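You operate a simulated robot arm through the tools that you are given. There is no shell and no other tool.

You run a simulated robot arm. Do the job below in one go: nothing can be reset, and whatever is moved stays where it is left.

TASK
Tip the red and green apples from the padded tray into the tub.
Fine: use the tipping tray and level it again.

Only the result counts: the job must be done as asked and must still hold three seconds after the hand-in. Knocking over, shifting, dropping, spilling or breaking anything else fails it.

THE ROBOT
A 6-joint arm with a two-finger parallel gripper, fixed in place. Base frame: the origin is at the foot of the arm, x ahead of it, y to its left, z up. Readings come in m, rad, newtons and seconds.
With the tool pointing down near the work surface it reaches from about 0.26 to 0.68 m from the base axis. Its first joint turns from -1.152 to 1.152 rad. Payload 2.9 kg.
The tool frame sits at the grasp point between the pads (the TCP): z along the fingers, y along the line on which they close. The tips reach 0.03 m beyond it. Largest opening 0.11 m; finger width 0.02, thickness 0.01; the body of the gripper, 0.048 by 0.112 m, starts 0.055 m behind the TCP.
Orientation is that of the tool frame in the base frame, as a unit quaternion [x, y, z, w]. With the fingers straight down and closing along the base's y, the tool's x points along the base's -x, its y along +y and its z along -z.

THE INTERFACE
- The arm moves only by the tool arm_command. Its argument "commands" is one flat list of numbers, 7 for each row, row after row: the shift along the base's x, y, z in units of 400 mm (1.0 is 400 mm), then the turn, a rotation vector about the base's x, y, z in units of 90 degrees (1.0 is 90 degrees), then the closure, from 0 (fully open) to 1 (shut). In form: [dx, dy, dz, rx, ry, rz, jaw, dx, dy, dz, rx, ry, rz, jaw, ...]. A call has 1 to 20 rows; each row is the pose to reach, as a shift and turn from the pose commanded when the call began. A call with a number of a shift or a turn outside -1 to 1 is refused whole. Rows are played at 5 a second. More than 0.05 m and 0.15 rad between two rows, or a gripper value outside its range, and nothing of the call is played. Where a pose cannot be reached the arm comes as near as it can. A force on the tool above 80 N (or 10 N above the force at the start of the call, whichever is more), or a blocked arm, ends the call early, and 0.2 s more pass. Each finger travels about 0.108 m/s and halts on what it meets, pressing with about 37 N; the grip force reading is that of the motor and also rises with nothing between the fingers. The clock runs only during rows and for 0.2 s after the last one: add rows that repeat a pose to give the fingers time. It gives the time, the measured TCP pose, the force on the tool (base axes), the opening and the grip force at its end, in the units of the frame above (readings bear some noise), with the torque about the TCP (base axes, N m) and any sound that the robot's microphone picked up.
- Cameras (640 x 400 px; columns grow to the right, rows downward): "scene" is fixed at [0.0856, 0.4348, 1.3988]; the picture's right is [-0.71, -0.70, 0.00], its down [-0.30, 0.30, -0.91] and it looks along [0.64, -0.64, -0.42] (base axes); focal length 371 px, centre (320, 200). "wrist" rides on the gripper at [0.072, 0.017, -0.103] in the tool frame; the picture's right is [-0.23, 0.97, 0.00], its down [-0.76, -0.18, -0.62] and it looks along [-0.61, -0.14, 0.78] (tool axes); focal length 222 px, centre (320, 200). There is no depth. A picture from a camera that has moved, and an enlarged one, comes with that camera's place and axes in the base frame and with its lens.
- grab_frame(camera): a new picture of that camera. No time passes.
- enlarge(camera, box): a new picture of the part [left, top, right, bottom] of that camera's present view, enlarged. No time passes.
- hand_in(): hands the job in; it is judged then, once.

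Nothing tells you positions but the pictures and the camera data. Unless the task says otherwise, let go and move clear before handing in.

The tools are called after ">>>" by a JSON object that holds its "fn" and its "kwargs". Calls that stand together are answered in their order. arm_command: Moves the arm, as the interface text tells. Its arguments: {"type":"object","properties":{"commands":{"type":"array","items":{"type":"number"}}},"required":["commands"]} The other tools are called the same way: grab_frame (camera) takes a picture; enlarge (camera, box) takes an enlarged picture of a part of a camera's view; hand_in () hands the job in.

At the start:

```text
t: 0.0
ee_pos: [0.4302, -0.0367, 1.1529]
orientation: [0.0, 1.0, 0.0, 0.0]
contact_force: [-0.5, 0.4, 0.8]
wrist_torque: [0.0, 0.03, -0.02]
finger_gap: 0.1099
grip_force: 0.0
```

scene: 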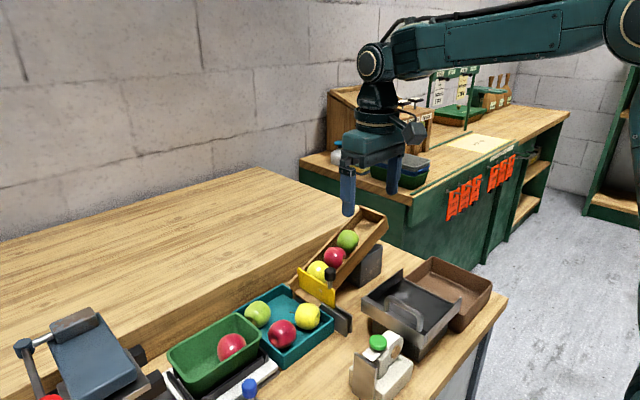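
wrist: 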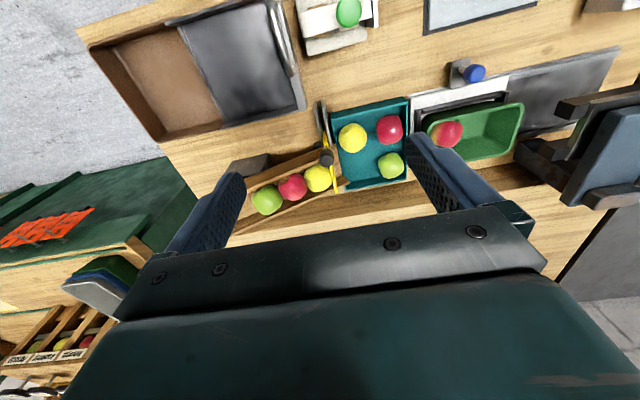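

I see a workbench with a teal padded tray holding three apples (yellow, red, green), a green tub with one apple, a sloped feed chute with a yellow gate, and other devices. I'll look closer at all of it before moving.

>>> {"fn": "enlarge", "kwargs": {"camera": "scene", "box": [140, 250, 360, 400]}}

>>> {"fn": "enlarge", "kwargs": {"camera": "scene", "box": [0, 280, 200, 400]}}

>>> {"fn": "enlarge", "kwargs": {"camera": "scene", "box": [280, 190, 520, 400]}}

>>> {"fn": "enlarge", "kwargs": {"camera": "wrist", "box": [200, 0, 640, 260]}}

>>> {"fn": "enlarge", "kwargs": {"camera": "wrist", "box": [300, 60, 540, 210]}}

```text
2.67 times, centred on (250, 325) of scene
camera zoom: at [0.0856, 0.4348, 1.3988], right [-0.71, -0.7, 0.0], down [-0.3, 0.3, -0.91], along [0.64, -0.64, -0.42], focal length 988 px, centre (507, -133)
```

zoom: 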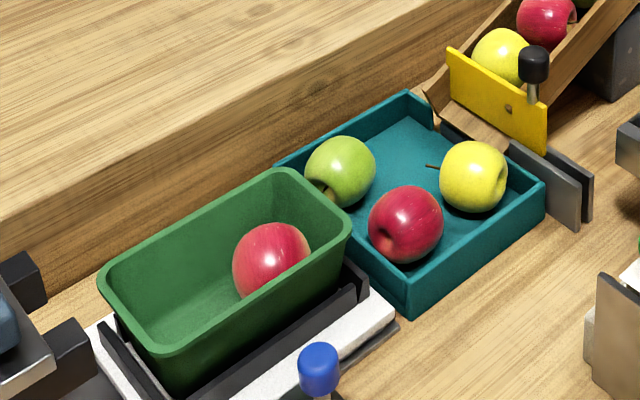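

```text
3.20 times, centred on (100, 340) of scene
camera zoom: at [0.0856, 0.4348, 1.3988], right [-0.71, -0.7, 0.0], down [-0.3, 0.3, -0.91], along [0.64, -0.64, -0.42], focal length 1186 px, centre (1024, -248)
```

zoom: 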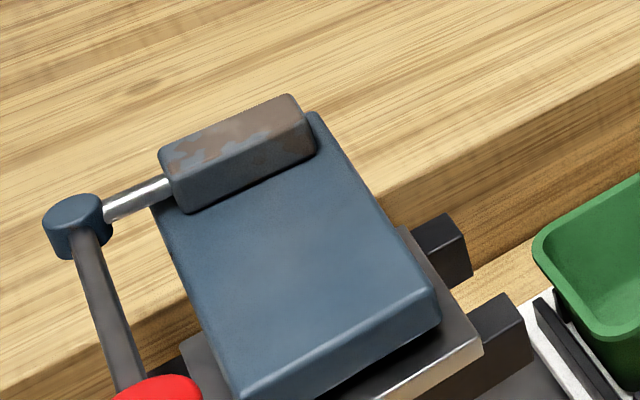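

```text
1.90 times, centred on (400, 295) of scene
camera zoom: at [0.0856, 0.4348, 1.3988], right [-0.71, -0.7, 0.0], down [-0.3, 0.3, -0.91], along [0.64, -0.64, -0.42], focal length 706 px, centre (168, 19)
```

zoom: 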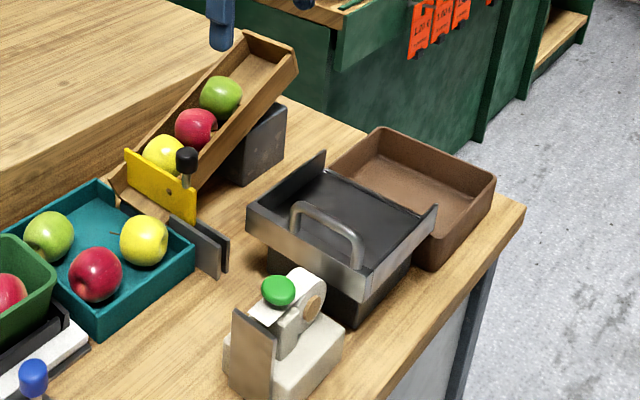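

```text
1.45 times, centred on (420, 130) of wrist
camera zoom: at [0.3575, -0.0202, 1.2554], right [0.23, 0.97, 0.0], down [0.76, -0.18, 0.62], along [0.61, -0.14, -0.78], focal length 323 px, centre (174, 302)
```

zoom: 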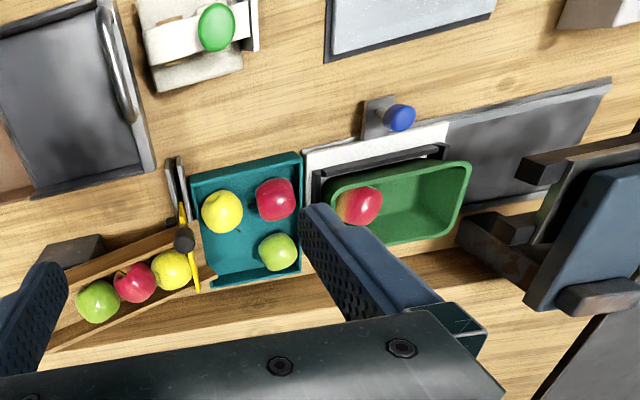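

```text
2.67 times, centred on (420, 135) of wrist
camera zoom: at [0.3575, -0.0202, 1.2554], right [0.23, 0.97, 0.0], down [0.76, -0.18, 0.62], along [0.61, -0.14, -0.78], focal length 592 px, centre (53, 373)
```

zoom: 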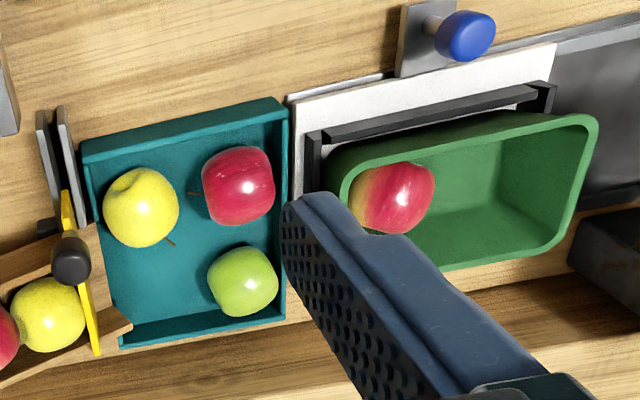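

The padded tray (teal) holds yellow at about (0.55, 0.00), red at about (0.55, 0.08) and green at about (0.64, 0.08), all near z 0.82. The tipping tray looks like the steel pan with the handle at about (0.37, -0.15), which pours towards -y into the brown tub. I'll back the hand up a little so the wrist camera can see the pan and tub better.

>>> {"fn": "arm_command", "kwargs": {"commands": [-0.08, -0.03, 0, 0, 0, 0, 0, -0.16, -0.07, 0, 0, 0, 0, 0, -0.25, -0.1, 0, 0, 0, 0, 0, -0.25, -0.1, 0, 0, 0, 0, 0]}}

```text
t: 1.0
ee_pos: [0.3299, -0.0765, 1.1525]
orientation: [0.0, 1.0, 0.0, 0.0]
contact_force: [0.3, -0.9, -0.1]
wrist_torque: [-0.01, -0.04, -0.02]
finger_gap: 0.1101
grip_force: 0.0
```

Next I'll check the view from this spot.

>>> {"fn": "grab_frame", "kwargs": {"camera": "wrist"}}

>>> {"fn": "enlarge", "kwargs": {"camera": "wrist", "box": [100, 0, 420, 200]}}

>>> {"fn": "enlarge", "kwargs": {"camera": "scene", "box": [340, 240, 510, 360]}}

```text
taken
camera wrist: at [0.2579, -0.0586, 1.2576], right [0.23, 0.97, 0.0], down [0.76, -0.18, 0.62], along [0.61, -0.14, -0.78], focal length 222 px, centre (320, 200)
```

wrist: 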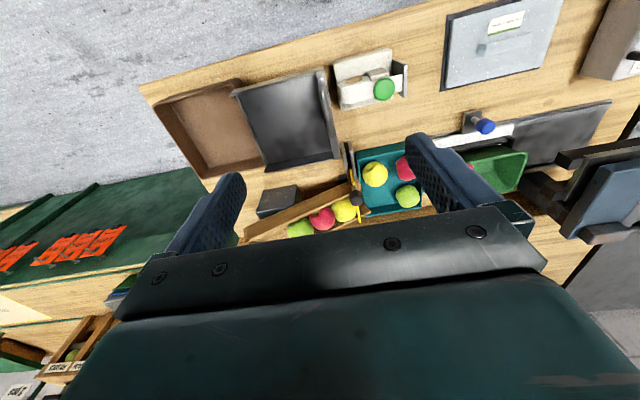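

```text
2.00 times, centred on (260, 100) of wrist
camera zoom: at [0.2579, -0.0586, 1.2576], right [0.23, 0.97, 0.0], down [0.76, -0.18, 0.62], along [0.61, -0.14, -0.78], focal length 444 px, centre (440, 400)
```

zoom: 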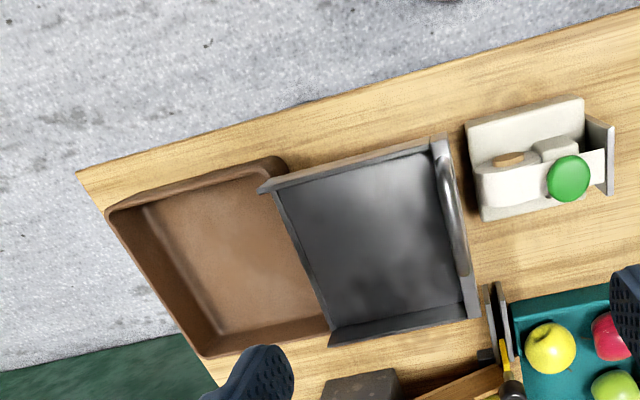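

```text
3.33 times, centred on (425, 300) of scene
camera zoom: at [0.0856, 0.4348, 1.3988], right [-0.71, -0.7, 0.0], down [-0.3, 0.3, -0.91], along [0.64, -0.64, -0.42], focal length 1236 px, centre (-30, -133)
```

zoom: 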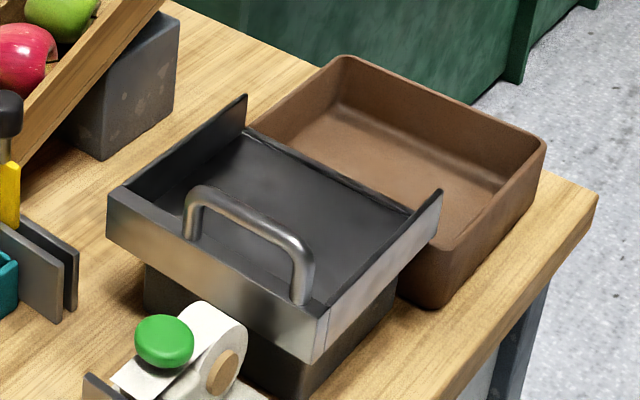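

The tipping tray spans roughly x 0.31–0.46, y -0.07 to -0.21, with its rim near z 0.88 and a handle bar near (0.36, -0.067, 0.92). It opens towards -y over the brown tub. Next I'll hover above the padded tray for a close look at the apples.

>>> {"fn": "arm_command", "kwargs": {"commands": [0.084, 0.043, -0.02, 0, 0, 0, 0, 0.168, 0.086, -0.06, 0, 0, 0, 0, 0.252, 0.129, -0.1, 0, 0, 0, 0, 0.336, 0.172, -0.15, 0, 0, 0, 0, 0.42, 0.215, -0.2, 0, 0, 0, 0, 0.504, 0.258, -0.25, 0, 0, 0, 0, 0.575, 0.3, -0.3, 0, 0, 0, 0, 0.625, 0.342, -0.35, 0, 0, 0, 0, 0.625, 0.342, -0.35, 0, 0, 0, 0]}}

```text
t: 3.0
ee_pos: [0.582, 0.0627, 1.0127]
orientation: [0.0, 1.0, 0.0, 0.0]
contact_force: [0.4, -0.7, 0.5]
wrist_torque: [0.0, 0.03, 0.03]
finger_gap: 0.11
grip_force: 0.1
```

I'm above the padded tray now. I'll take both camera views.

>>> {"fn": "grab_frame", "kwargs": {"camera": "wrist"}}

>>> {"fn": "enlarge", "kwargs": {"camera": "wrist", "box": [200, 0, 440, 150]}}

>>> {"fn": "enlarge", "kwargs": {"camera": "scene", "box": [220, 260, 380, 360]}}

```text
taken
camera wrist: at [0.5098, 0.0787, 1.1164], right [0.23, 0.97, 0.0], down [0.76, -0.18, 0.62], along [0.61, -0.14, -0.78], focal length 222 px, centre (320, 200)
```

wrist: 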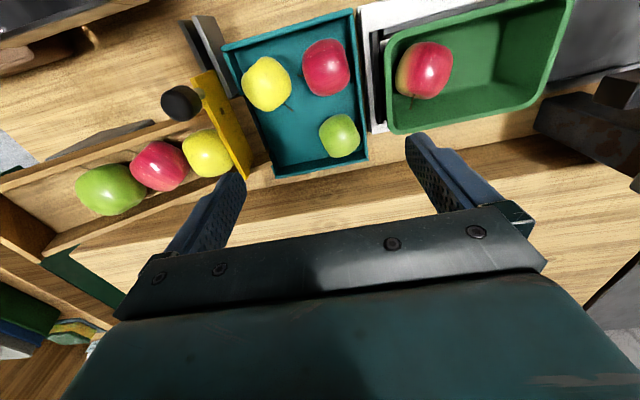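

```text
2.67 times, centred on (320, 75) of wrist
camera zoom: at [0.5098, 0.0787, 1.1164], right [0.23, 0.97, 0.0], down [0.76, -0.18, 0.62], along [0.61, -0.14, -0.78], focal length 592 px, centre (320, 533)
```

zoom: 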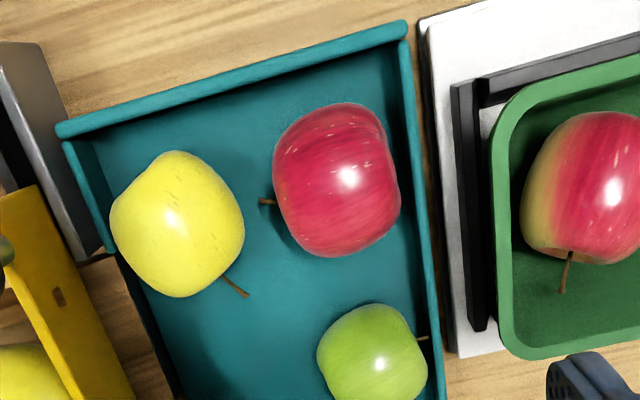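

```text
4.00 times, centred on (300, 310) of scene
camera zoom: at [0.0856, 0.4349, 1.3988], right [-0.71, -0.7, 0.0], down [-0.3, 0.3, -0.91], along [0.64, -0.64, -0.42], focal length 1483 px, centre (400, -240)
```

zoom: 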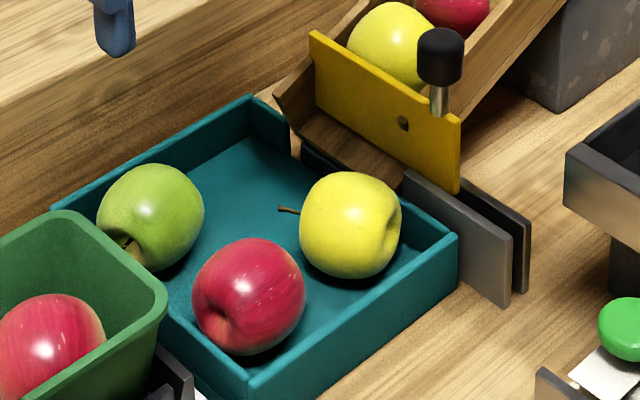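

The padded tray's rim is at about z 0.817, close to the apples' centres at about 0.82. The red and green apples sit right against its walls, so I'll tilt the fingers about 22° to keep the outer one above the rim. I'll take green first, and start by yawing -30°.

>>> {"fn": "arm_command", "kwargs": {"commands": [0, 0, 0, 0, 0, -0.0833, 0.227, 0, 0, 0, 0, 0, -0.1667, 0.227, 0, 0, 0, 0, 0, -0.25, 0.227, 0, 0, 0, 0, 0, -0.3333, 0.227, 0, 0, 0, 0, 0, -0.3333, 0.227]}}

>>> {"fn": "arm_command", "kwargs": {"commands": [0.023, -0.022, -0.05, 0.0706, -0.0407, 0, 0.227, 0.046, -0.044, -0.1, 0.1411, -0.0815, 0, 0.227, 0.069, -0.066, -0.1575, 0.2117, -0.1222, 0, 0.227, 0.069, -0.066, -0.1575, 0.2117, -0.1222, 0, 0.227]}}

>>> {"fn": "grab_frame", "kwargs": {"camera": "scene"}}

>>> {"fn": "grab_frame", "kwargs": {"camera": "wrist"}}

```text
t: 4.2
ee_pos: [0.5815, 0.0603, 1.0131]
orientation: [0.26, 0.966, 0.0, 0.0]
contact_force: [-0.1, 0.3, -0.7]
wrist_torque: [0.0, -0.03, -0.02]
finger_gap: 0.0847
grip_force: 0.0
```

```text
t: 5.2
ee_pos: [0.6053, 0.034, 0.9457]
orientation: [0.254, 0.948, 0.185, 0.049]
contact_force: [0.1, 0.6, -0.2]
wrist_torque: [0.03, 0.01, 0.0]
finger_gap: 0.0851
grip_force: 0.1
```

```text
taken
```

scene: 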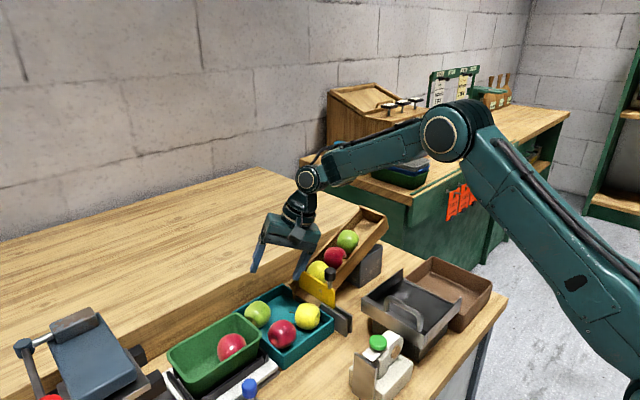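

```text
taken
camera wrist: at [0.5326, 0.0494, 1.0485], right [0.65, 0.67, 0.37], down [0.46, -0.73, 0.51], along [0.61, -0.16, -0.78], focal length 222 px, centre (320, 200)
```

wrist: 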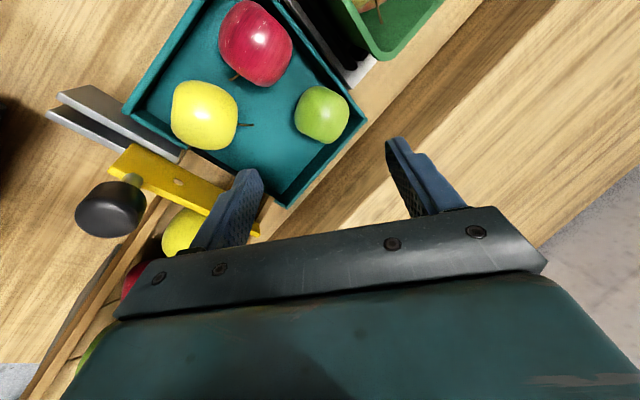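

The fingers are lined up and tilted, and green shows at about (0.635, 0.079). I'll move halfway in along the tool axis and check again.

>>> {"fn": "arm_command", "kwargs": {"commands": [0.015, 0.0245, -0.07, 0, 0, 0, 0.227, 0.03, 0.049, -0.14, 0, 0, 0, 0.227, 0.03, 0.049, -0.14, 0, 0, 0, 0.227, 0.03, 0.049, -0.14, 0, 0, 0, 0.227]}}

>>> {"fn": "grab_frame", "kwargs": {"camera": "wrist"}}

>>> {"fn": "enlarge", "kwargs": {"camera": "scene", "box": [220, 220, 380, 360]}}

```text
t: 6.2
ee_pos: [0.6208, 0.055, 0.8924]
orientation: [0.254, 0.948, 0.185, 0.049]
contact_force: [-0.1, -0.3, 0.4]
wrist_torque: [0.0, 0.03, 0.0]
finger_gap: 0.0849
grip_force: 0.0
```

```text
taken
camera wrist: at [0.5468, 0.0696, 0.9952], right [0.65, 0.67, 0.36], down [0.46, -0.73, 0.51], along [0.61, -0.16, -0.78], focal length 222 px, centre (320, 200)
```

wrist: 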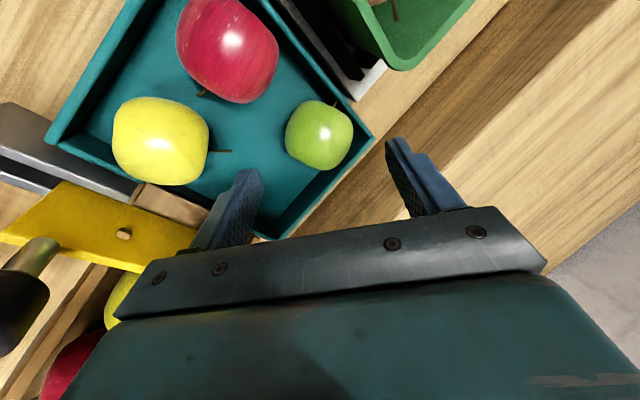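

```text
2.86 times, centred on (300, 290) of scene
camera zoom: at [0.0856, 0.4348, 1.3988], right [-0.71, -0.7, 0.0], down [-0.3, 0.3, -0.91], along [0.64, -0.64, -0.42], focal length 1059 px, centre (377, -57)
```

zoom: 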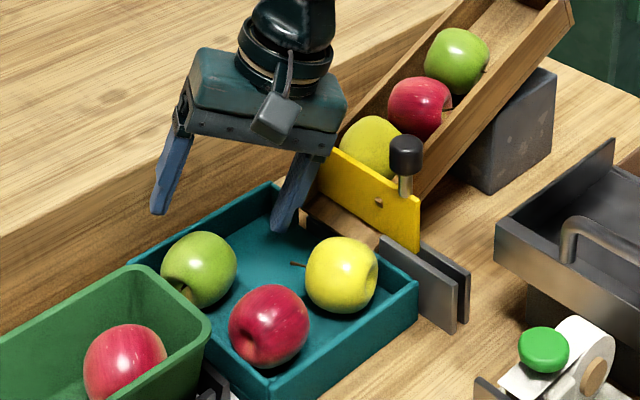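

Green is confirmed at (0.635, 0.079), and the projected grip point matches. I'll go in the rest of the way with the fingers still open.

>>> {"fn": "arm_command", "kwargs": {"commands": [0.01, 0.0162, -0.0458, 0, 0, 0, 0.227, 0.02, 0.0323, -0.0915, 0, 0, 0, 0.227, 0.0298, 0.0485, -0.1373, 0, 0, 0, 0.227, 0.0298, 0.0485, -0.1373, 0, 0, 0, 0.227]}}

>>> {"fn": "grab_frame", "kwargs": {"camera": "wrist"}}

>>> {"fn": "enlarge", "kwargs": {"camera": "scene", "box": [220, 240, 340, 350]}}

```text
t: 7.2
ee_pos: [0.6326, 0.0717, 0.8388]
orientation: [0.254, 0.948, 0.184, 0.05]
contact_force: [-16.9, -5.5, 28.1]
wrist_torque: [-1.25, 1.32, -0.44]
finger_gap: 0.0861
grip_force: 0.6
```

```text
taken
camera wrist: at [0.5579, 0.0887, 0.9422], right [0.65, 0.67, 0.37], down [0.46, -0.73, 0.51], along [0.61, -0.16, -0.78], focal length 222 px, centre (320, 200)
```

wrist: 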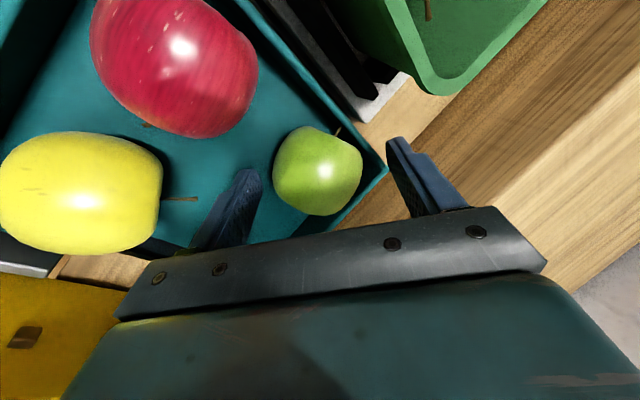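

```text
3.64 times, centred on (280, 295) of scene
camera zoom: at [0.0847, 0.4347, 1.3989], right [-0.71, -0.7, 0.0], down [-0.3, 0.3, -0.91], along [0.64, -0.64, -0.42], focal length 1348 px, centre (466, -146)
```

zoom: 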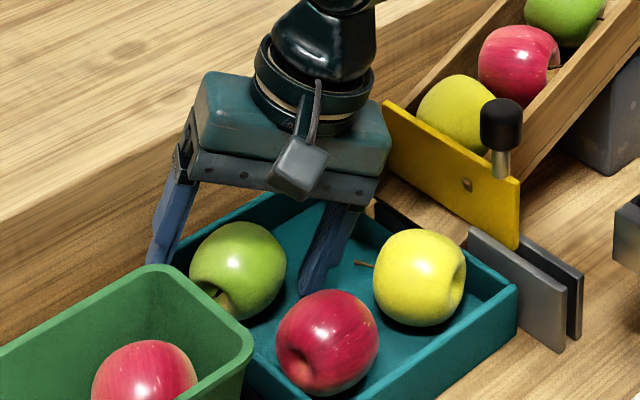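

The wrist torque says the lower (-y) finger is pressing on the tray floor at about 30 N. I'll lift a few mm, narrow the fingers, and check that the force goes away.

>>> {"fn": "arm_command", "kwargs": {"commands": [0, 0, 0.012, 0, 0, 0, 0.227, 0, 0, 0.012, 0, 0, 0, 0.38, 0, 0, 0.012, 0, 0, 0, 0.38]}}

>>> {"fn": "grab_frame", "kwargs": {"camera": "wrist"}}

>>> {"fn": "enlarge", "kwargs": {"camera": "scene", "box": [220, 240, 340, 350]}}

```text
t: 8.0
ee_pos: [0.6315, 0.0727, 0.8407]
orientation: [0.255, 0.948, 0.184, 0.05]
contact_force: [-1.2, 0.1, 0.1]
wrist_torque: [0.0, 0.0, -0.01]
finger_gap: 0.0684
grip_force: 0.0
```

```text
taken
camera wrist: at [0.5579, 0.0889, 0.9434], right [0.65, 0.67, 0.36], down [0.46, -0.73, 0.51], along [0.61, -0.16, -0.78], focal length 222 px, centre (320, 200)
```

wrist: 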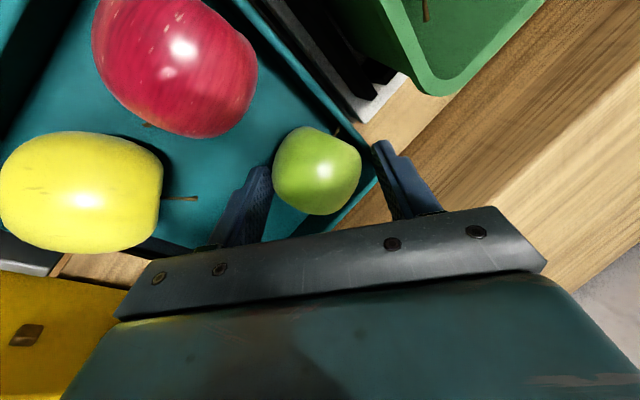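

```text
3.64 times, centred on (280, 295) of scene
camera zoom: at [0.0856, 0.4348, 1.3988], right [-0.71, -0.7, 0.0], down [-0.3, 0.3, -0.91], along [0.64, -0.64, -0.42], focal length 1348 px, centre (466, -146)
```

zoom: 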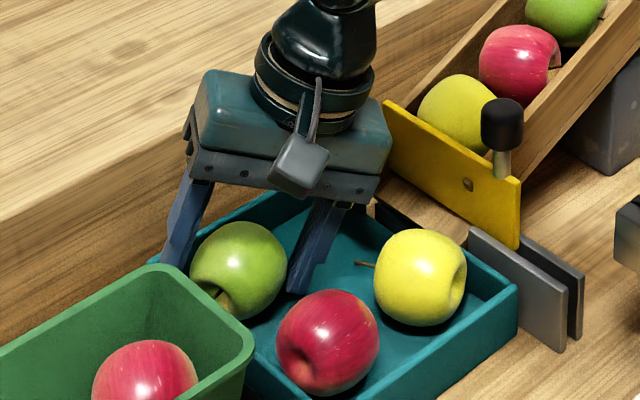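

The contact has cleared and the tray hasn't moved. I'll lower 3 mm and close on the green apple.

>>> {"fn": "arm_command", "kwargs": {"commands": [0, 0, -0.0075, 0, 0, 0, 0.38, 0, 0, -0.0075, 0, 0, 0, 0.45, 0, 0, -0.0075, 0, 0, 0, 0.6, 0, 0, -0.0075, 0, 0, 0, 0.8, 0, 0, -0.0075, 0, 0, 0, 0.8]}}

>>> {"fn": "grab_frame", "kwargs": {"camera": "wrist"}}

>>> {"fn": "enlarge", "kwargs": {"camera": "scene", "box": [220, 240, 340, 350]}}

```text
t: 9.2
ee_pos: [0.6316, 0.0732, 0.8381]
orientation: [0.254, 0.948, 0.185, 0.05]
contact_force: [0.6, 0.7, 0.0]
wrist_torque: [0.01, 0.01, -0.02]
finger_gap: 0.0568
grip_force: 37.1
```

```text
taken
camera wrist: at [0.5583, 0.0889, 0.9407], right [0.65, 0.67, 0.36], down [0.46, -0.73, 0.51], along [0.61, -0.16, -0.78], focal length 222 px, centre (320, 200)
```

wrist: 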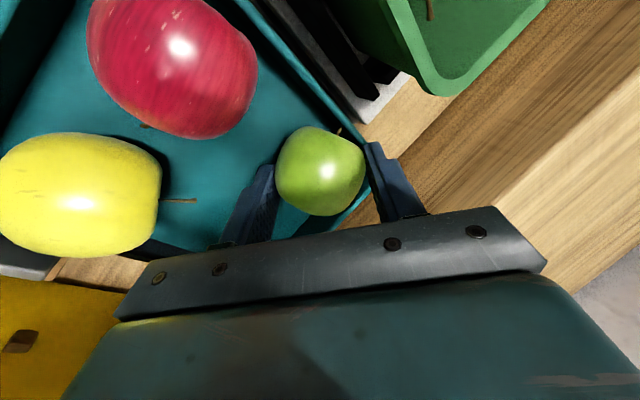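

```text
3.64 times, centred on (280, 295) of scene
camera zoom: at [0.0857, 0.4348, 1.3988], right [-0.71, -0.7, 0.0], down [-0.3, 0.3, -0.91], along [0.64, -0.64, -0.42], focal length 1348 px, centre (466, -146)
```

zoom: 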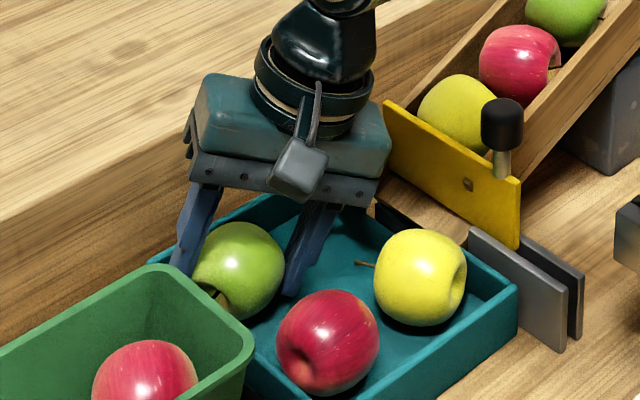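

I have the green apple, with a gap of 0.057 and 37 N of grip. I'll lift it straight up.

>>> {"fn": "arm_command", "kwargs": {"commands": [0, 0, 0.025, 0, 0, 0, 0.8, 0, 0, 0.075, 0, 0, 0, 0.8, 0, 0, 0.15, 0, 0, 0, 0.8, 0, 0, 0.25, 0, 0, 0, 0.8, 0, 0, 0.35, 0, 0, 0, 0.8, 0, 0, 0.35, 0, 0, 0, 0.8]}}

>>> {"fn": "grab_frame", "kwargs": {"camera": "wrist"}}

>>> {"fn": "grab_frame", "kwargs": {"camera": "scene"}}

```text
t: 10.6
ee_pos: [0.6303, 0.0738, 0.9819]
orientation: [0.254, 0.948, 0.184, 0.049]
contact_force: [-0.3, -0.1, -0.1]
wrist_torque: [0.01, -0.01, 0.01]
finger_gap: 0.022
grip_force: 0.1
```

```text
taken
camera wrist: at [0.5559, 0.0895, 1.0845], right [0.65, 0.67, 0.36], down [0.46, -0.73, 0.51], along [0.61, -0.16, -0.78], focal length 222 px, centre (320, 200)
```

wrist: 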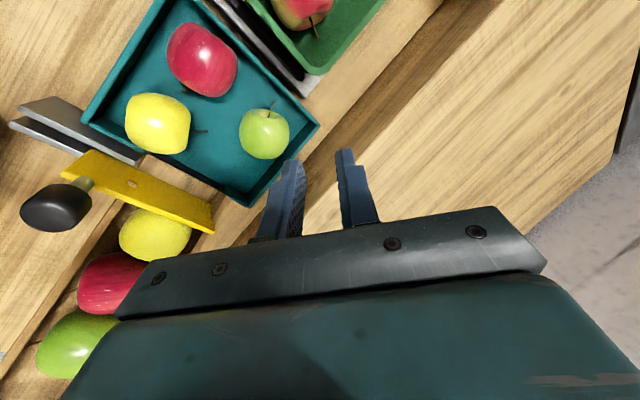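

```text
taken
```

scene: 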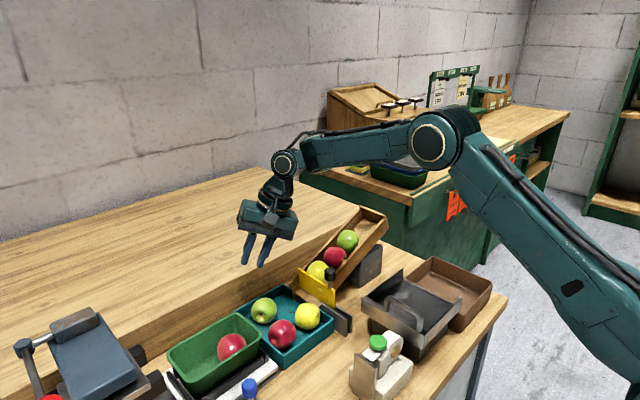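

The apple slipped out of the grip low down and stayed in the tray, shifted inward by about 2 cm. I'll locate it again.

>>> {"fn": "enlarge", "kwargs": {"camera": "wrist", "box": [80, 0, 340, 210]}}

>>> {"fn": "enlarge", "kwargs": {"camera": "scene", "box": [220, 260, 380, 360]}}

```text
1.90 times, centred on (210, 105) of wrist
camera zoom: at [0.5559, 0.0895, 1.0845], right [0.65, 0.67, 0.36], down [0.46, -0.73, 0.51], along [0.61, -0.16, -0.78], focal length 423 px, centre (530, 381)
```

zoom: 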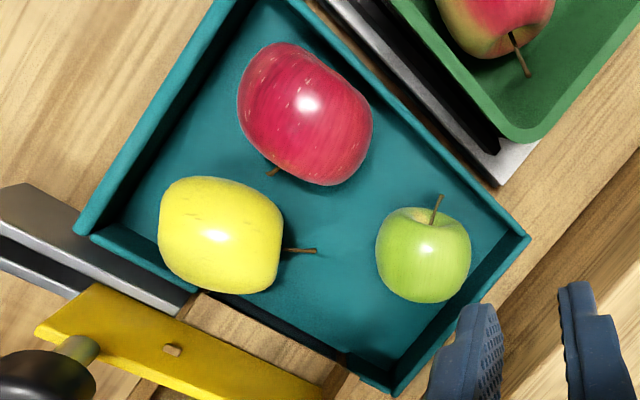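

```text
4.00 times, centred on (300, 310) of scene
camera zoom: at [0.0856, 0.4348, 1.3988], right [-0.71, -0.7, 0.0], down [-0.3, 0.3, -0.91], along [0.64, -0.64, -0.42], focal length 1483 px, centre (400, -240)
```

zoom: 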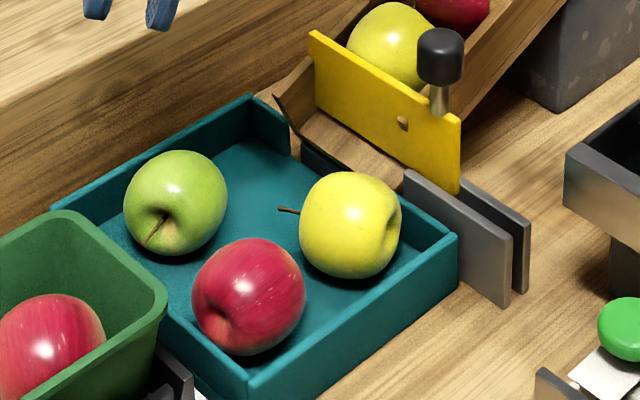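

Green now sits freer at about (0.636, 0.062, 0.82), so a vertical, deeper grasp fits if the fingers close along the -x+y/+x-y diagonal. I'll undo the tilt, yaw to +40° and hover above it.

>>> {"fn": "arm_command", "kwargs": {"commands": [0.0033, -0.009, 0, -0.0706, 0.0407, 0, 0.38, 0.0067, -0.018, 0, -0.1411, 0.0815, 0, 0.38, 0.01, -0.0273, 0, -0.2117, 0.1222, 0, 0.38, 0.01, -0.0273, 0, -0.2117, 0.1222, 0, 0.38]}}

>>> {"fn": "arm_command", "kwargs": {"commands": [0, 0, 0, 0, 0, 0.0864, 0.38, 0, 0, 0, 0, 0, 0.1729, 0.38, 0, 0, 0, 0, 0, 0.2593, 0.38, 0, 0, 0, 0, 0, 0.3457, 0.38, 0, 0, 0, 0, 0, 0.4321, 0.38, 0, 0, 0, 0, 0, 0.5186, 0.38, 0, 0, -0.04, 0, 0, 0.605, 0.38, 0, 0, -0.08, 0, 0, 0.6914, 0.38, 0, 0, -0.12, 0, 0, 0.7778, 0.38, 0, 0, -0.12, 0, 0, 0.7778, 0.38, 0, 0, -0.12, 0, 0, 0.7778, 0.38]}}

>>> {"fn": "grab_frame", "kwargs": {"camera": "wrist"}}

>>> {"fn": "enlarge", "kwargs": {"camera": "scene", "box": [220, 240, 380, 360]}}

```text
t: 11.6
ee_pos: [0.6346, 0.0619, 0.9805]
orientation: [0.258, 0.966, -0.001, -0.001]
contact_force: [0.8, -0.9, 0.1]
wrist_torque: [0.03, -0.01, 0.04]
finger_gap: 0.0683
grip_force: 0.0
```

```text
t: 14.0
ee_pos: [0.6364, 0.0619, 0.9326]
orientation: [-0.343, 0.939, 0.0, 0.0]
contact_force: [-0.3, -0.6, 0.5]
wrist_torque: [0.02, 0.01, 0.01]
finger_gap: 0.0681
grip_force: 0.0
```

```text
taken
camera wrist: at [0.5696, 0.0285, 1.0368], right [-0.45, 0.89, 0.0], down [0.7, 0.35, 0.62], along [0.56, 0.28, -0.78], focal length 222 px, centre (320, 200)
```

wrist: 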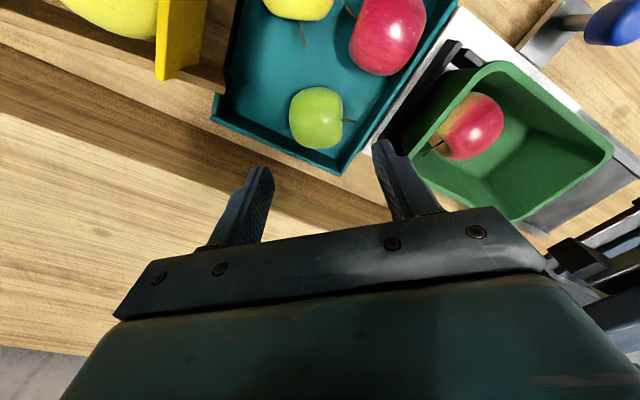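

```text
3.33 times, centred on (300, 300) of scene
camera zoom: at [0.0856, 0.4348, 1.3988], right [-0.71, -0.7, 0.0], down [-0.3, 0.3, -0.91], along [0.64, -0.64, -0.42], focal length 1236 px, centre (387, -133)
```

zoom: 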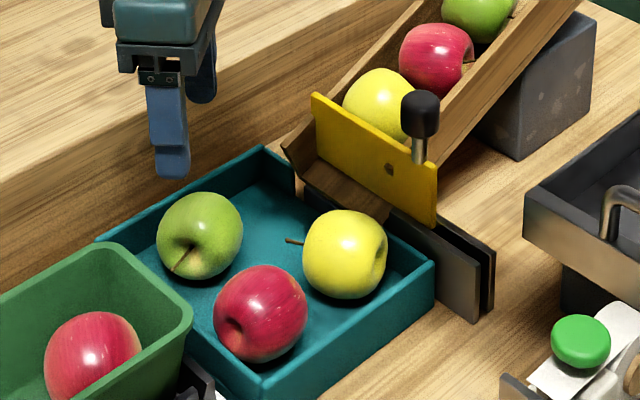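

The green apple may be a few mm off the hand's axis, so I'll zoom in to pin it down before descending.

>>> {"fn": "enlarge", "kwargs": {"camera": "wrist", "box": [240, 50, 400, 150]}}

>>> {"fn": "enlarge", "kwargs": {"camera": "scene", "box": [235, 270, 315, 320]}}

```text
4.00 times, centred on (320, 100) of wrist
camera zoom: at [0.5696, 0.0285, 1.0368], right [-0.45, 0.89, 0.0], down [0.7, 0.35, 0.62], along [0.56, 0.28, -0.78], focal length 888 px, centre (320, 600)
```

zoom: 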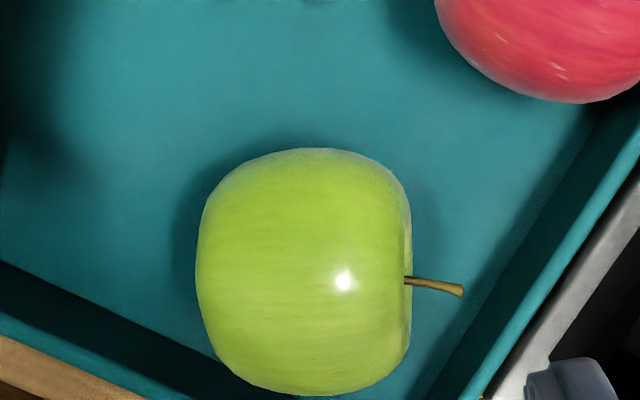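

```text
8.00 times, centred on (275, 295) of scene
camera zoom: at [0.0856, 0.4348, 1.3988], right [-0.71, -0.7, 0.0], down [-0.3, 0.3, -0.91], along [0.64, -0.64, -0.42], focal length 2966 px, centre (680, -560)
```

zoom: 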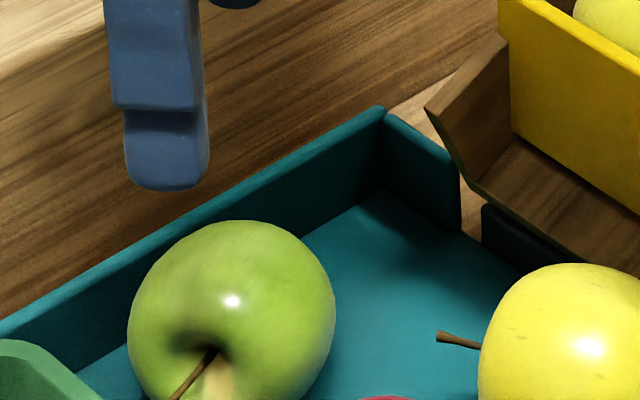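

Corrected, the green apple is at about (0.636, 0.057), 4 mm towards -y from the hand's axis. I'll shift and descend to just above the apple first.

>>> {"fn": "arm_command", "kwargs": {"commands": [0.001, -0.011, -0.04, 0, 0, 0, 0.38, 0.001, -0.011, -0.1, 0, 0, 0, 0.38, 0.001, -0.011, -0.15, 0, 0, 0, 0.38, 0.001, -0.011, -0.15, 0, 0, 0, 0.38]}}

>>> {"fn": "grab_frame", "kwargs": {"camera": "wrist"}}

>>> {"fn": "enlarge", "kwargs": {"camera": "scene", "box": [220, 240, 340, 340]}}

```text
t: 15.0
ee_pos: [0.6338, 0.0558, 0.8706]
orientation: [-0.342, 0.94, 0.0, 0.001]
contact_force: [-0.6, -0.1, -0.3]
wrist_torque: [0.0, -0.02, -0.05]
finger_gap: 0.0684
grip_force: 0.1
```

```text
taken
camera wrist: at [0.5695, 0.0231, 0.975], right [-0.45, 0.89, 0.0], down [0.7, 0.35, 0.62], along [0.56, 0.28, -0.78], focal length 222 px, centre (320, 200)
```

wrist: 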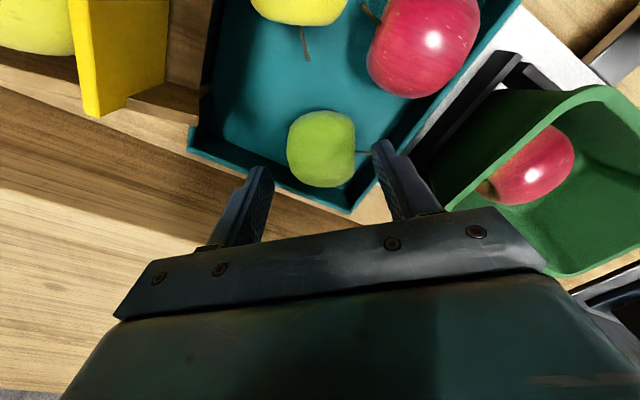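

```text
4.00 times, centred on (280, 290) of scene
camera zoom: at [0.0856, 0.4348, 1.3988], right [-0.71, -0.7, 0.0], down [-0.3, 0.3, -0.91], along [0.64, -0.64, -0.42], focal length 1483 px, centre (480, -160)
```

zoom: 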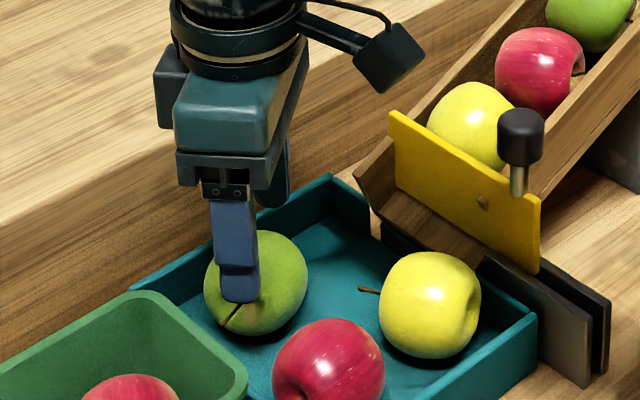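

The apple is centred under the hand now. Before going deeper I'll check how much room there is between the left finger and the back wall.

>>> {"fn": "enlarge", "kwargs": {"camera": "wrist", "box": [180, 90, 420, 240]}}

```text
2.67 times, centred on (300, 165) of wrist
camera zoom: at [0.5695, 0.0231, 0.975], right [-0.45, 0.89, 0.0], down [0.7, 0.35, 0.62], along [0.56, 0.28, -0.78], focal length 592 px, centre (373, 293)
```

zoom: 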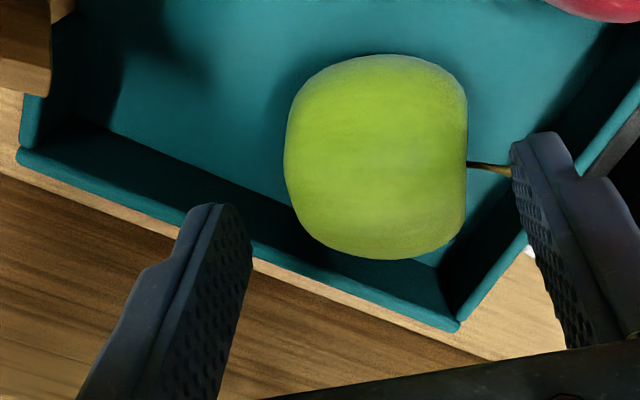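

The stem points straight at the right finger, which would make a poor grip. I'll back up and yaw to about -35°, so the fingers close across the stem with clear room to both walls.

>>> {"fn": "arm_command", "kwargs": {"commands": [0, 0, 0.075, 0, 0, 0, 0.38, 0, 0, 0.15, 0, 0, -0.0926, 0.38, 0, 0, 0.15, 0, 0, -0.1852, 0.38, 0, 0, 0.15, 0, 0, -0.2778, 0.38, 0, 0, 0.15, 0, 0, -0.3704, 0.38, 0, 0, 0.15, 0, 0, -0.463, 0.38, 0, 0, 0.15, 0, 0, -0.5556, 0.38, 0, 0, 0.15, 0, 0, -0.6481, 0.38, 0, 0, 0.15, 0, 0, -0.7407, 0.38, 0, 0, 0.15, 0, 0, -0.8333, 0.38, 0, 0, 0.1, 0, 0, -0.8333, 0.38, 0, 0, 0.05, 0, 0, -0.8333, 0.38, 0, 0, 0.0, 0, 0, -0.8333, 0.38, 0, 0, 0.0, 0, 0, -0.8333, 0.38]}}

>>> {"fn": "enlarge", "kwargs": {"camera": "wrist", "box": [180, 80, 420, 230]}}

>>> {"fn": "enlarge", "kwargs": {"camera": "scene", "box": [220, 240, 340, 340]}}

```text
t: 18.0
ee_pos: [0.636, 0.0608, 0.8711]
orientation: [0.301, 0.954, 0.0, 0.0]
contact_force: [-0.8, 0.4, -0.1]
wrist_torque: [-0.02, 0.0, 0.01]
finger_gap: 0.068
grip_force: 0.1
```

```text
2.67 times, centred on (300, 155) of wrist
camera zoom: at [0.5865, 0.1147, 0.9753], right [0.74, 0.67, 0.0], down [0.52, -0.58, 0.62], along [0.42, -0.46, -0.78], focal length 592 px, centre (373, 320)
```

zoom: 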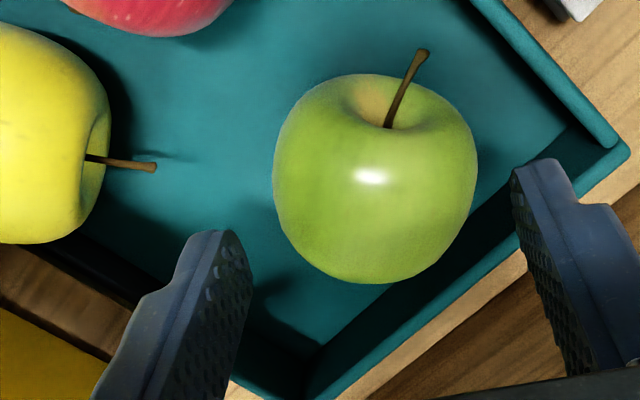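

```text
4.00 times, centred on (280, 290) of scene
camera zoom: at [0.0856, 0.4348, 1.3988], right [-0.71, -0.7, 0.0], down [-0.3, 0.3, -0.91], along [0.64, -0.64, -0.42], focal length 1483 px, centre (480, -160)
```

zoom: 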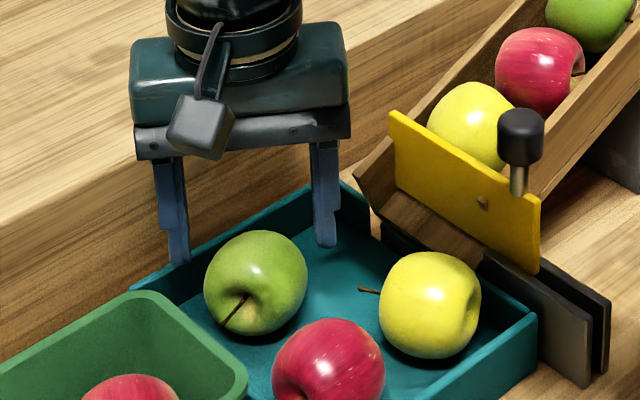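

The apple is centred between the fingers, with the stem clear. I'll descend into the grasp with the fingers slightly wider.

>>> {"fn": "arm_command", "kwargs": {"commands": [0, 0, -0.03, 0, 0, 0, 0.345, 0, 0, -0.06, 0, 0, 0, 0.345, 0, 0, -0.09, 0, 0, 0, 0.345, 0, 0, -0.09, 0, 0, 0, 0.345]}}

>>> {"fn": "enlarge", "kwargs": {"camera": "wrist", "box": [180, 80, 420, 230]}}

```text
t: 19.0
ee_pos: [0.6345, 0.0577, 0.8348]
orientation: [0.3, 0.954, 0.0, 0.0]
contact_force: [0.6, -0.4, 0.7]
wrist_torque: [0.03, 0.05, -0.01]
finger_gap: 0.0719
grip_force: 0.0
```

```text
2.67 times, centred on (300, 155) of wrist
camera zoom: at [0.5855, 0.1125, 0.9389], right [0.74, 0.67, 0.0], down [0.52, -0.58, 0.62], along [0.42, -0.46, -0.78], focal length 592 px, centre (373, 320)
```

zoom: 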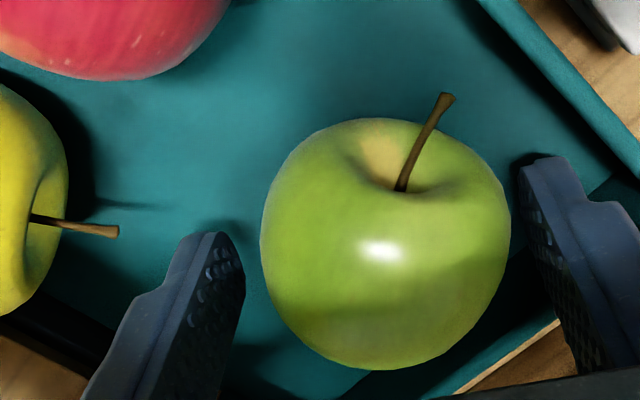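

No contact so far. I'll lower the last 8 mm, then close.

>>> {"fn": "arm_command", "kwargs": {"commands": [0, 0, -0.01, 0, 0, 0, 0.345, 0, 0, -0.02, 0, 0, 0, 0.345, 0, 0, -0.02, 0, 0, 0, 0.345]}}

>>> {"fn": "arm_command", "kwargs": {"commands": [0, 0, 0, 0, 0, 0, 0.45, 0, 0, 0, 0, 0, 0, 0.6, 0, 0, 0, 0, 0, 0, 0.85, 0, 0, 0, 0, 0, 0, 0.85, 0, 0, 0, 0, 0, 0, 0.85]}}

>>> {"fn": "enlarge", "kwargs": {"camera": "wrist", "box": [180, 80, 420, 230]}}

```text
t: 19.8
ee_pos: [0.6354, 0.0576, 0.8249]
orientation: [0.301, 0.954, 0.001, 0.0]
contact_force: [-0.5, -0.2, -0.1]
wrist_torque: [0.0, -0.02, -0.01]
finger_gap: 0.072
grip_force: 0.0
```

```text
t: 21.0
ee_pos: [0.6353, 0.0585, 0.8259]
orientation: [0.301, 0.954, 0.0, 0.0]
contact_force: [0.6, 0.6, 0.4]
wrist_torque: [-0.02, -0.02, -0.01]
finger_gap: 0.057
grip_force: 36.7
```

```text
2.67 times, centred on (300, 155) of wrist
camera zoom: at [0.5858, 0.1136, 0.9307], right [0.74, 0.67, 0.0], down [0.52, -0.58, 0.62], along [0.42, -0.46, -0.78], focal length 592 px, centre (373, 320)
```

zoom: 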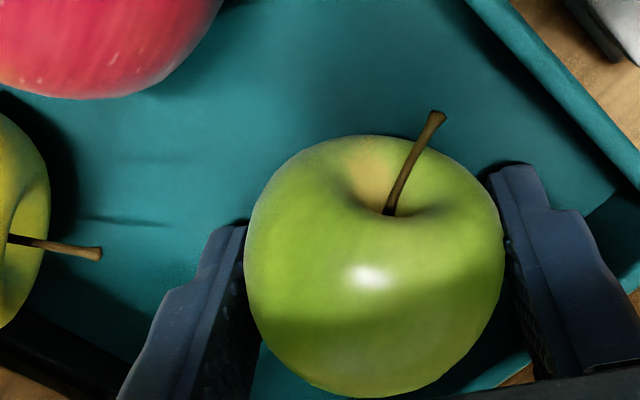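

The grip is solid with the apple deep in the pads. I'll lift slowly and check that it's holding.

>>> {"fn": "arm_command", "kwargs": {"commands": [0, 0, 0.01, 0, 0, 0, 0.85, 0, 0, 0.025, 0, 0, 0, 0.85, 0, 0, 0.05, 0, 0, 0, 0.85, 0, 0, 0.08, 0, 0, 0, 0.85, 0, 0, 0.08, 0, 0, 0, 0.85]}}

>>> {"fn": "enlarge", "kwargs": {"camera": "scene", "box": [220, 230, 360, 350]}}

```text
t: 22.2
ee_pos: [0.6358, 0.0566, 0.8591]
orientation: [0.301, 0.954, 0.001, 0.001]
contact_force: [0.6, -0.4, -0.9]
wrist_torque: [0.01, -0.01, -0.02]
finger_gap: 0.0567
grip_force: 36.9
```

```text
3.33 times, centred on (290, 290) of scene
camera zoom: at [0.0857, 0.4348, 1.3988], right [-0.71, -0.7, 0.0], down [-0.3, 0.3, -0.91], along [0.64, -0.64, -0.42], focal length 1236 px, centre (420, -100)
```

zoom: 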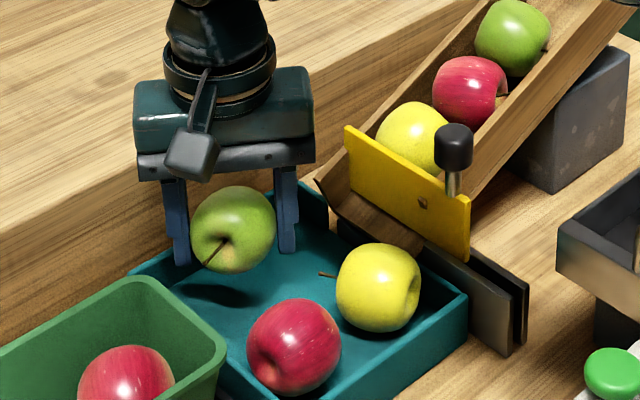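

Green is held firmly. I'll lift to a safe height, then carry it on a path clear of the chute to above the tipping tray, turning the hand back to 0° yaw.

>>> {"fn": "arm_command", "kwargs": {"commands": [0, 0, 0.1, 0, 0, 0, 0.85, 0, 0, 0.2, 0, 0, 0, 0.85, 0, 0, 0.3, 0, 0, 0, 0.85, 0, 0, 0.38, 0, 0, 0, 0.85, -0.08, -0.055, 0.38, 0, 0, 0.07, 0.85, -0.16, -0.11, 0.38, 0, 0, 0.14, 0.85, -0.24, -0.165, 0.38, 0, 0, 0.21, 0.85, -0.32, -0.22, 0.38, 0, 0, 0.28, 0.85, -0.4, -0.3, 0.38, 0, 0, 0.35, 0.85, -0.46, -0.39, 0.38, 0, 0, 0.3889, 0.85, -0.54, -0.48, 0.38, 0, 0, 0.3889, 0.85, -0.54, -0.48, 0.38, 0, 0, 0.3889, 0.85]}}

>>> {"fn": "grab_frame", "kwargs": {"camera": "wrist"}}

>>> {"fn": "enlarge", "kwargs": {"camera": "scene", "box": [320, 180, 540, 380]}}

```text
t: 24.8
ee_pos: [0.4177, -0.1349, 1.0129]
orientation: [-0.001, 1.0, 0.0, 0.0]
contact_force: [0.4, 0.0, -1.4]
wrist_torque: [0.01, -0.01, -0.01]
finger_gap: 0.057
grip_force: 37.0
```

```text
taken
camera wrist: at [0.3456, -0.1195, 1.1165], right [0.23, 0.97, 0.0], down [0.76, -0.18, 0.62], along [0.61, -0.14, -0.78], focal length 222 px, centre (320, 200)
```

wrist: 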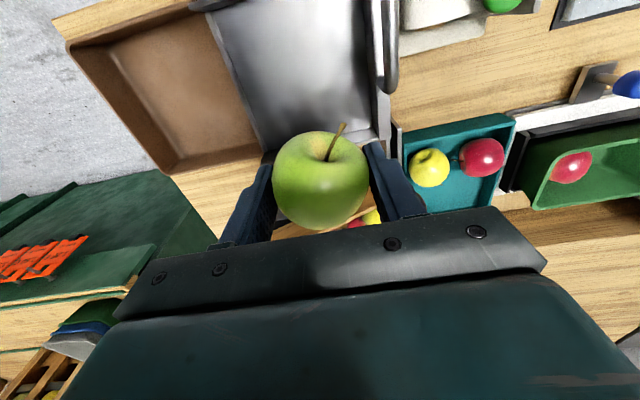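

```text
2.00 times, centred on (430, 280) of scene
camera zoom: at [0.0856, 0.4348, 1.3988], right [-0.71, -0.7, 0.0], down [-0.3, 0.3, -0.91], along [0.64, -0.64, -0.42], focal length 741 px, centre (100, 40)
```

zoom: 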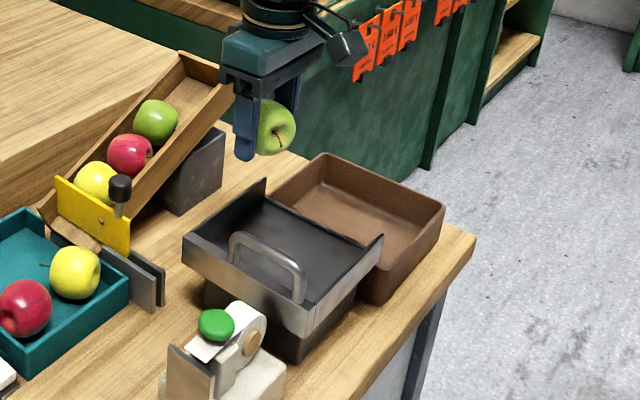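

Green is over the tipping tray. I'll lower it to just above the pan floor, then look.

>>> {"fn": "arm_command", "kwargs": {"commands": [-0.01, 0, -0.09, 0, 0, 0, 0.85, -0.01, 0, -0.18, 0, 0, 0, 0.85, -0.01, 0, -0.25, 0, 0, 0, 0.85, -0.01, 0, -0.25, 0, 0, 0, 0.85]}}

>>> {"fn": "grab_frame", "kwargs": {"camera": "wrist"}}

>>> {"fn": "enlarge", "kwargs": {"camera": "scene", "box": [340, 210, 500, 360]}}

```text
t: 25.8
ee_pos: [0.4145, -0.1352, 0.9134]
orientation: [-0.001, 1.0, 0.001, 0.0]
contact_force: [0.1, 0.5, -0.8]
wrist_torque: [-0.01, 0.0, 0.02]
finger_gap: 0.0567
grip_force: 37.4
```

```text
taken
camera wrist: at [0.3429, -0.1184, 1.0175], right [0.23, 0.97, 0.0], down [0.76, -0.18, 0.62], along [0.61, -0.14, -0.78], focal length 222 px, centre (320, 200)
```

wrist: 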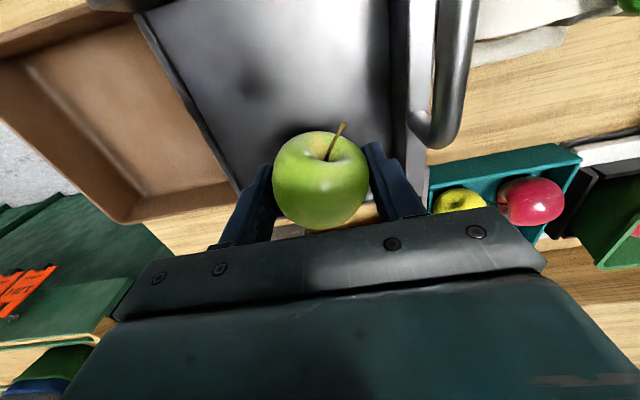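

```text
2.67 times, centred on (420, 285) of scene
camera zoom: at [0.0857, 0.4348, 1.3988], right [-0.71, -0.7, 0.0], down [-0.3, 0.3, -0.91], along [0.64, -0.64, -0.42], focal length 988 px, centre (53, -27)
```

zoom: 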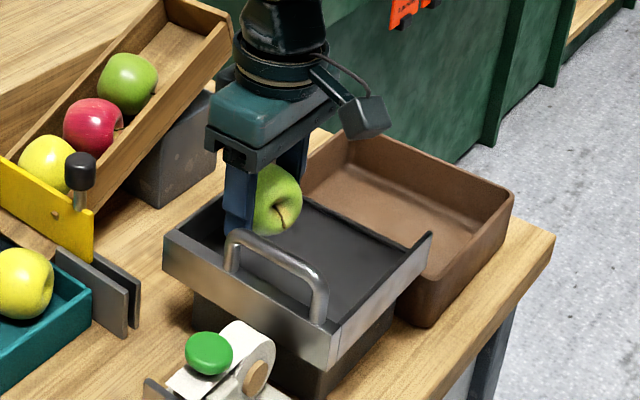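

Green is inside the pan, clear of the handle. I'll lower in small steps and watch for contact.

>>> {"fn": "arm_command", "kwargs": {"commands": [0, 0, -0.015, 0, 0, 0, 0.85, 0, 0, -0.03, 0, 0, 0, 0.85, 0, 0, -0.04, 0, 0, 0, 0.85, 0, 0, -0.04, 0, 0, 0, 0.85]}}

>>> {"fn": "arm_command", "kwargs": {"commands": [0, 0, -0.01, 0, 0, 0, 0.85, 0, 0, -0.01, 0, 0, 0, 0.85]}}

>>> {"fn": "arm_command", "kwargs": {"commands": [0, 0, -0.0075, 0, 0, 0, 0.85, 0, 0, -0.0075, 0, 0, 0, 0.85]}}

>>> {"fn": "enlarge", "kwargs": {"camera": "scene", "box": [360, 240, 460, 340]}}

```text
t: 26.8
ee_pos: [0.4161, -0.1343, 0.8953]
orientation: [0.0, 1.0, 0.0, -0.001]
contact_force: [-0.3, 0.2, -0.9]
wrist_torque: [0.03, -0.02, -0.02]
finger_gap: 0.0567
grip_force: 37.0
```

```text
t: 27.4
ee_pos: [0.416, -0.1348, 0.8924]
orientation: [0.0, 1.0, -0.001, 0.0]
contact_force: [-0.2, 0.5, 0.1]
wrist_torque: [0.02, -0.01, -0.01]
finger_gap: 0.0568
grip_force: 36.8
```

```text
t: 28.0
ee_pos: [0.4142, -0.1341, 0.8885]
orientation: [0.001, 1.0, 0.0, -0.001]
contact_force: [0.6, -0.6, -0.8]
wrist_torque: [-0.01, 0.01, 0.04]
finger_gap: 0.0567
grip_force: 37.1
```

```text
4.00 times, centred on (410, 290) of scene
camera zoom: at [0.0857, 0.4348, 1.3988], right [-0.71, -0.7, 0.0], down [-0.3, 0.3, -0.91], along [0.64, -0.64, -0.42], focal length 1483 px, centre (-40, -160)
```

zoom: 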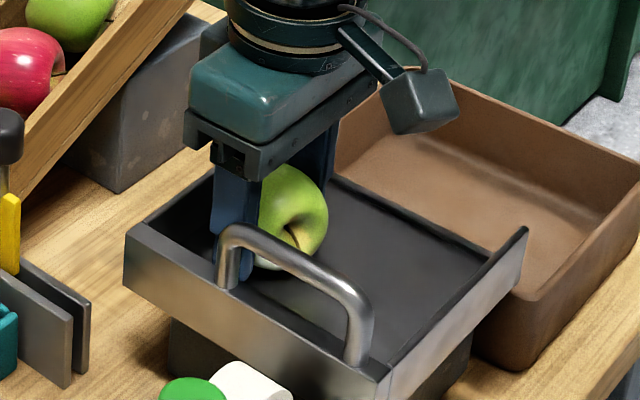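

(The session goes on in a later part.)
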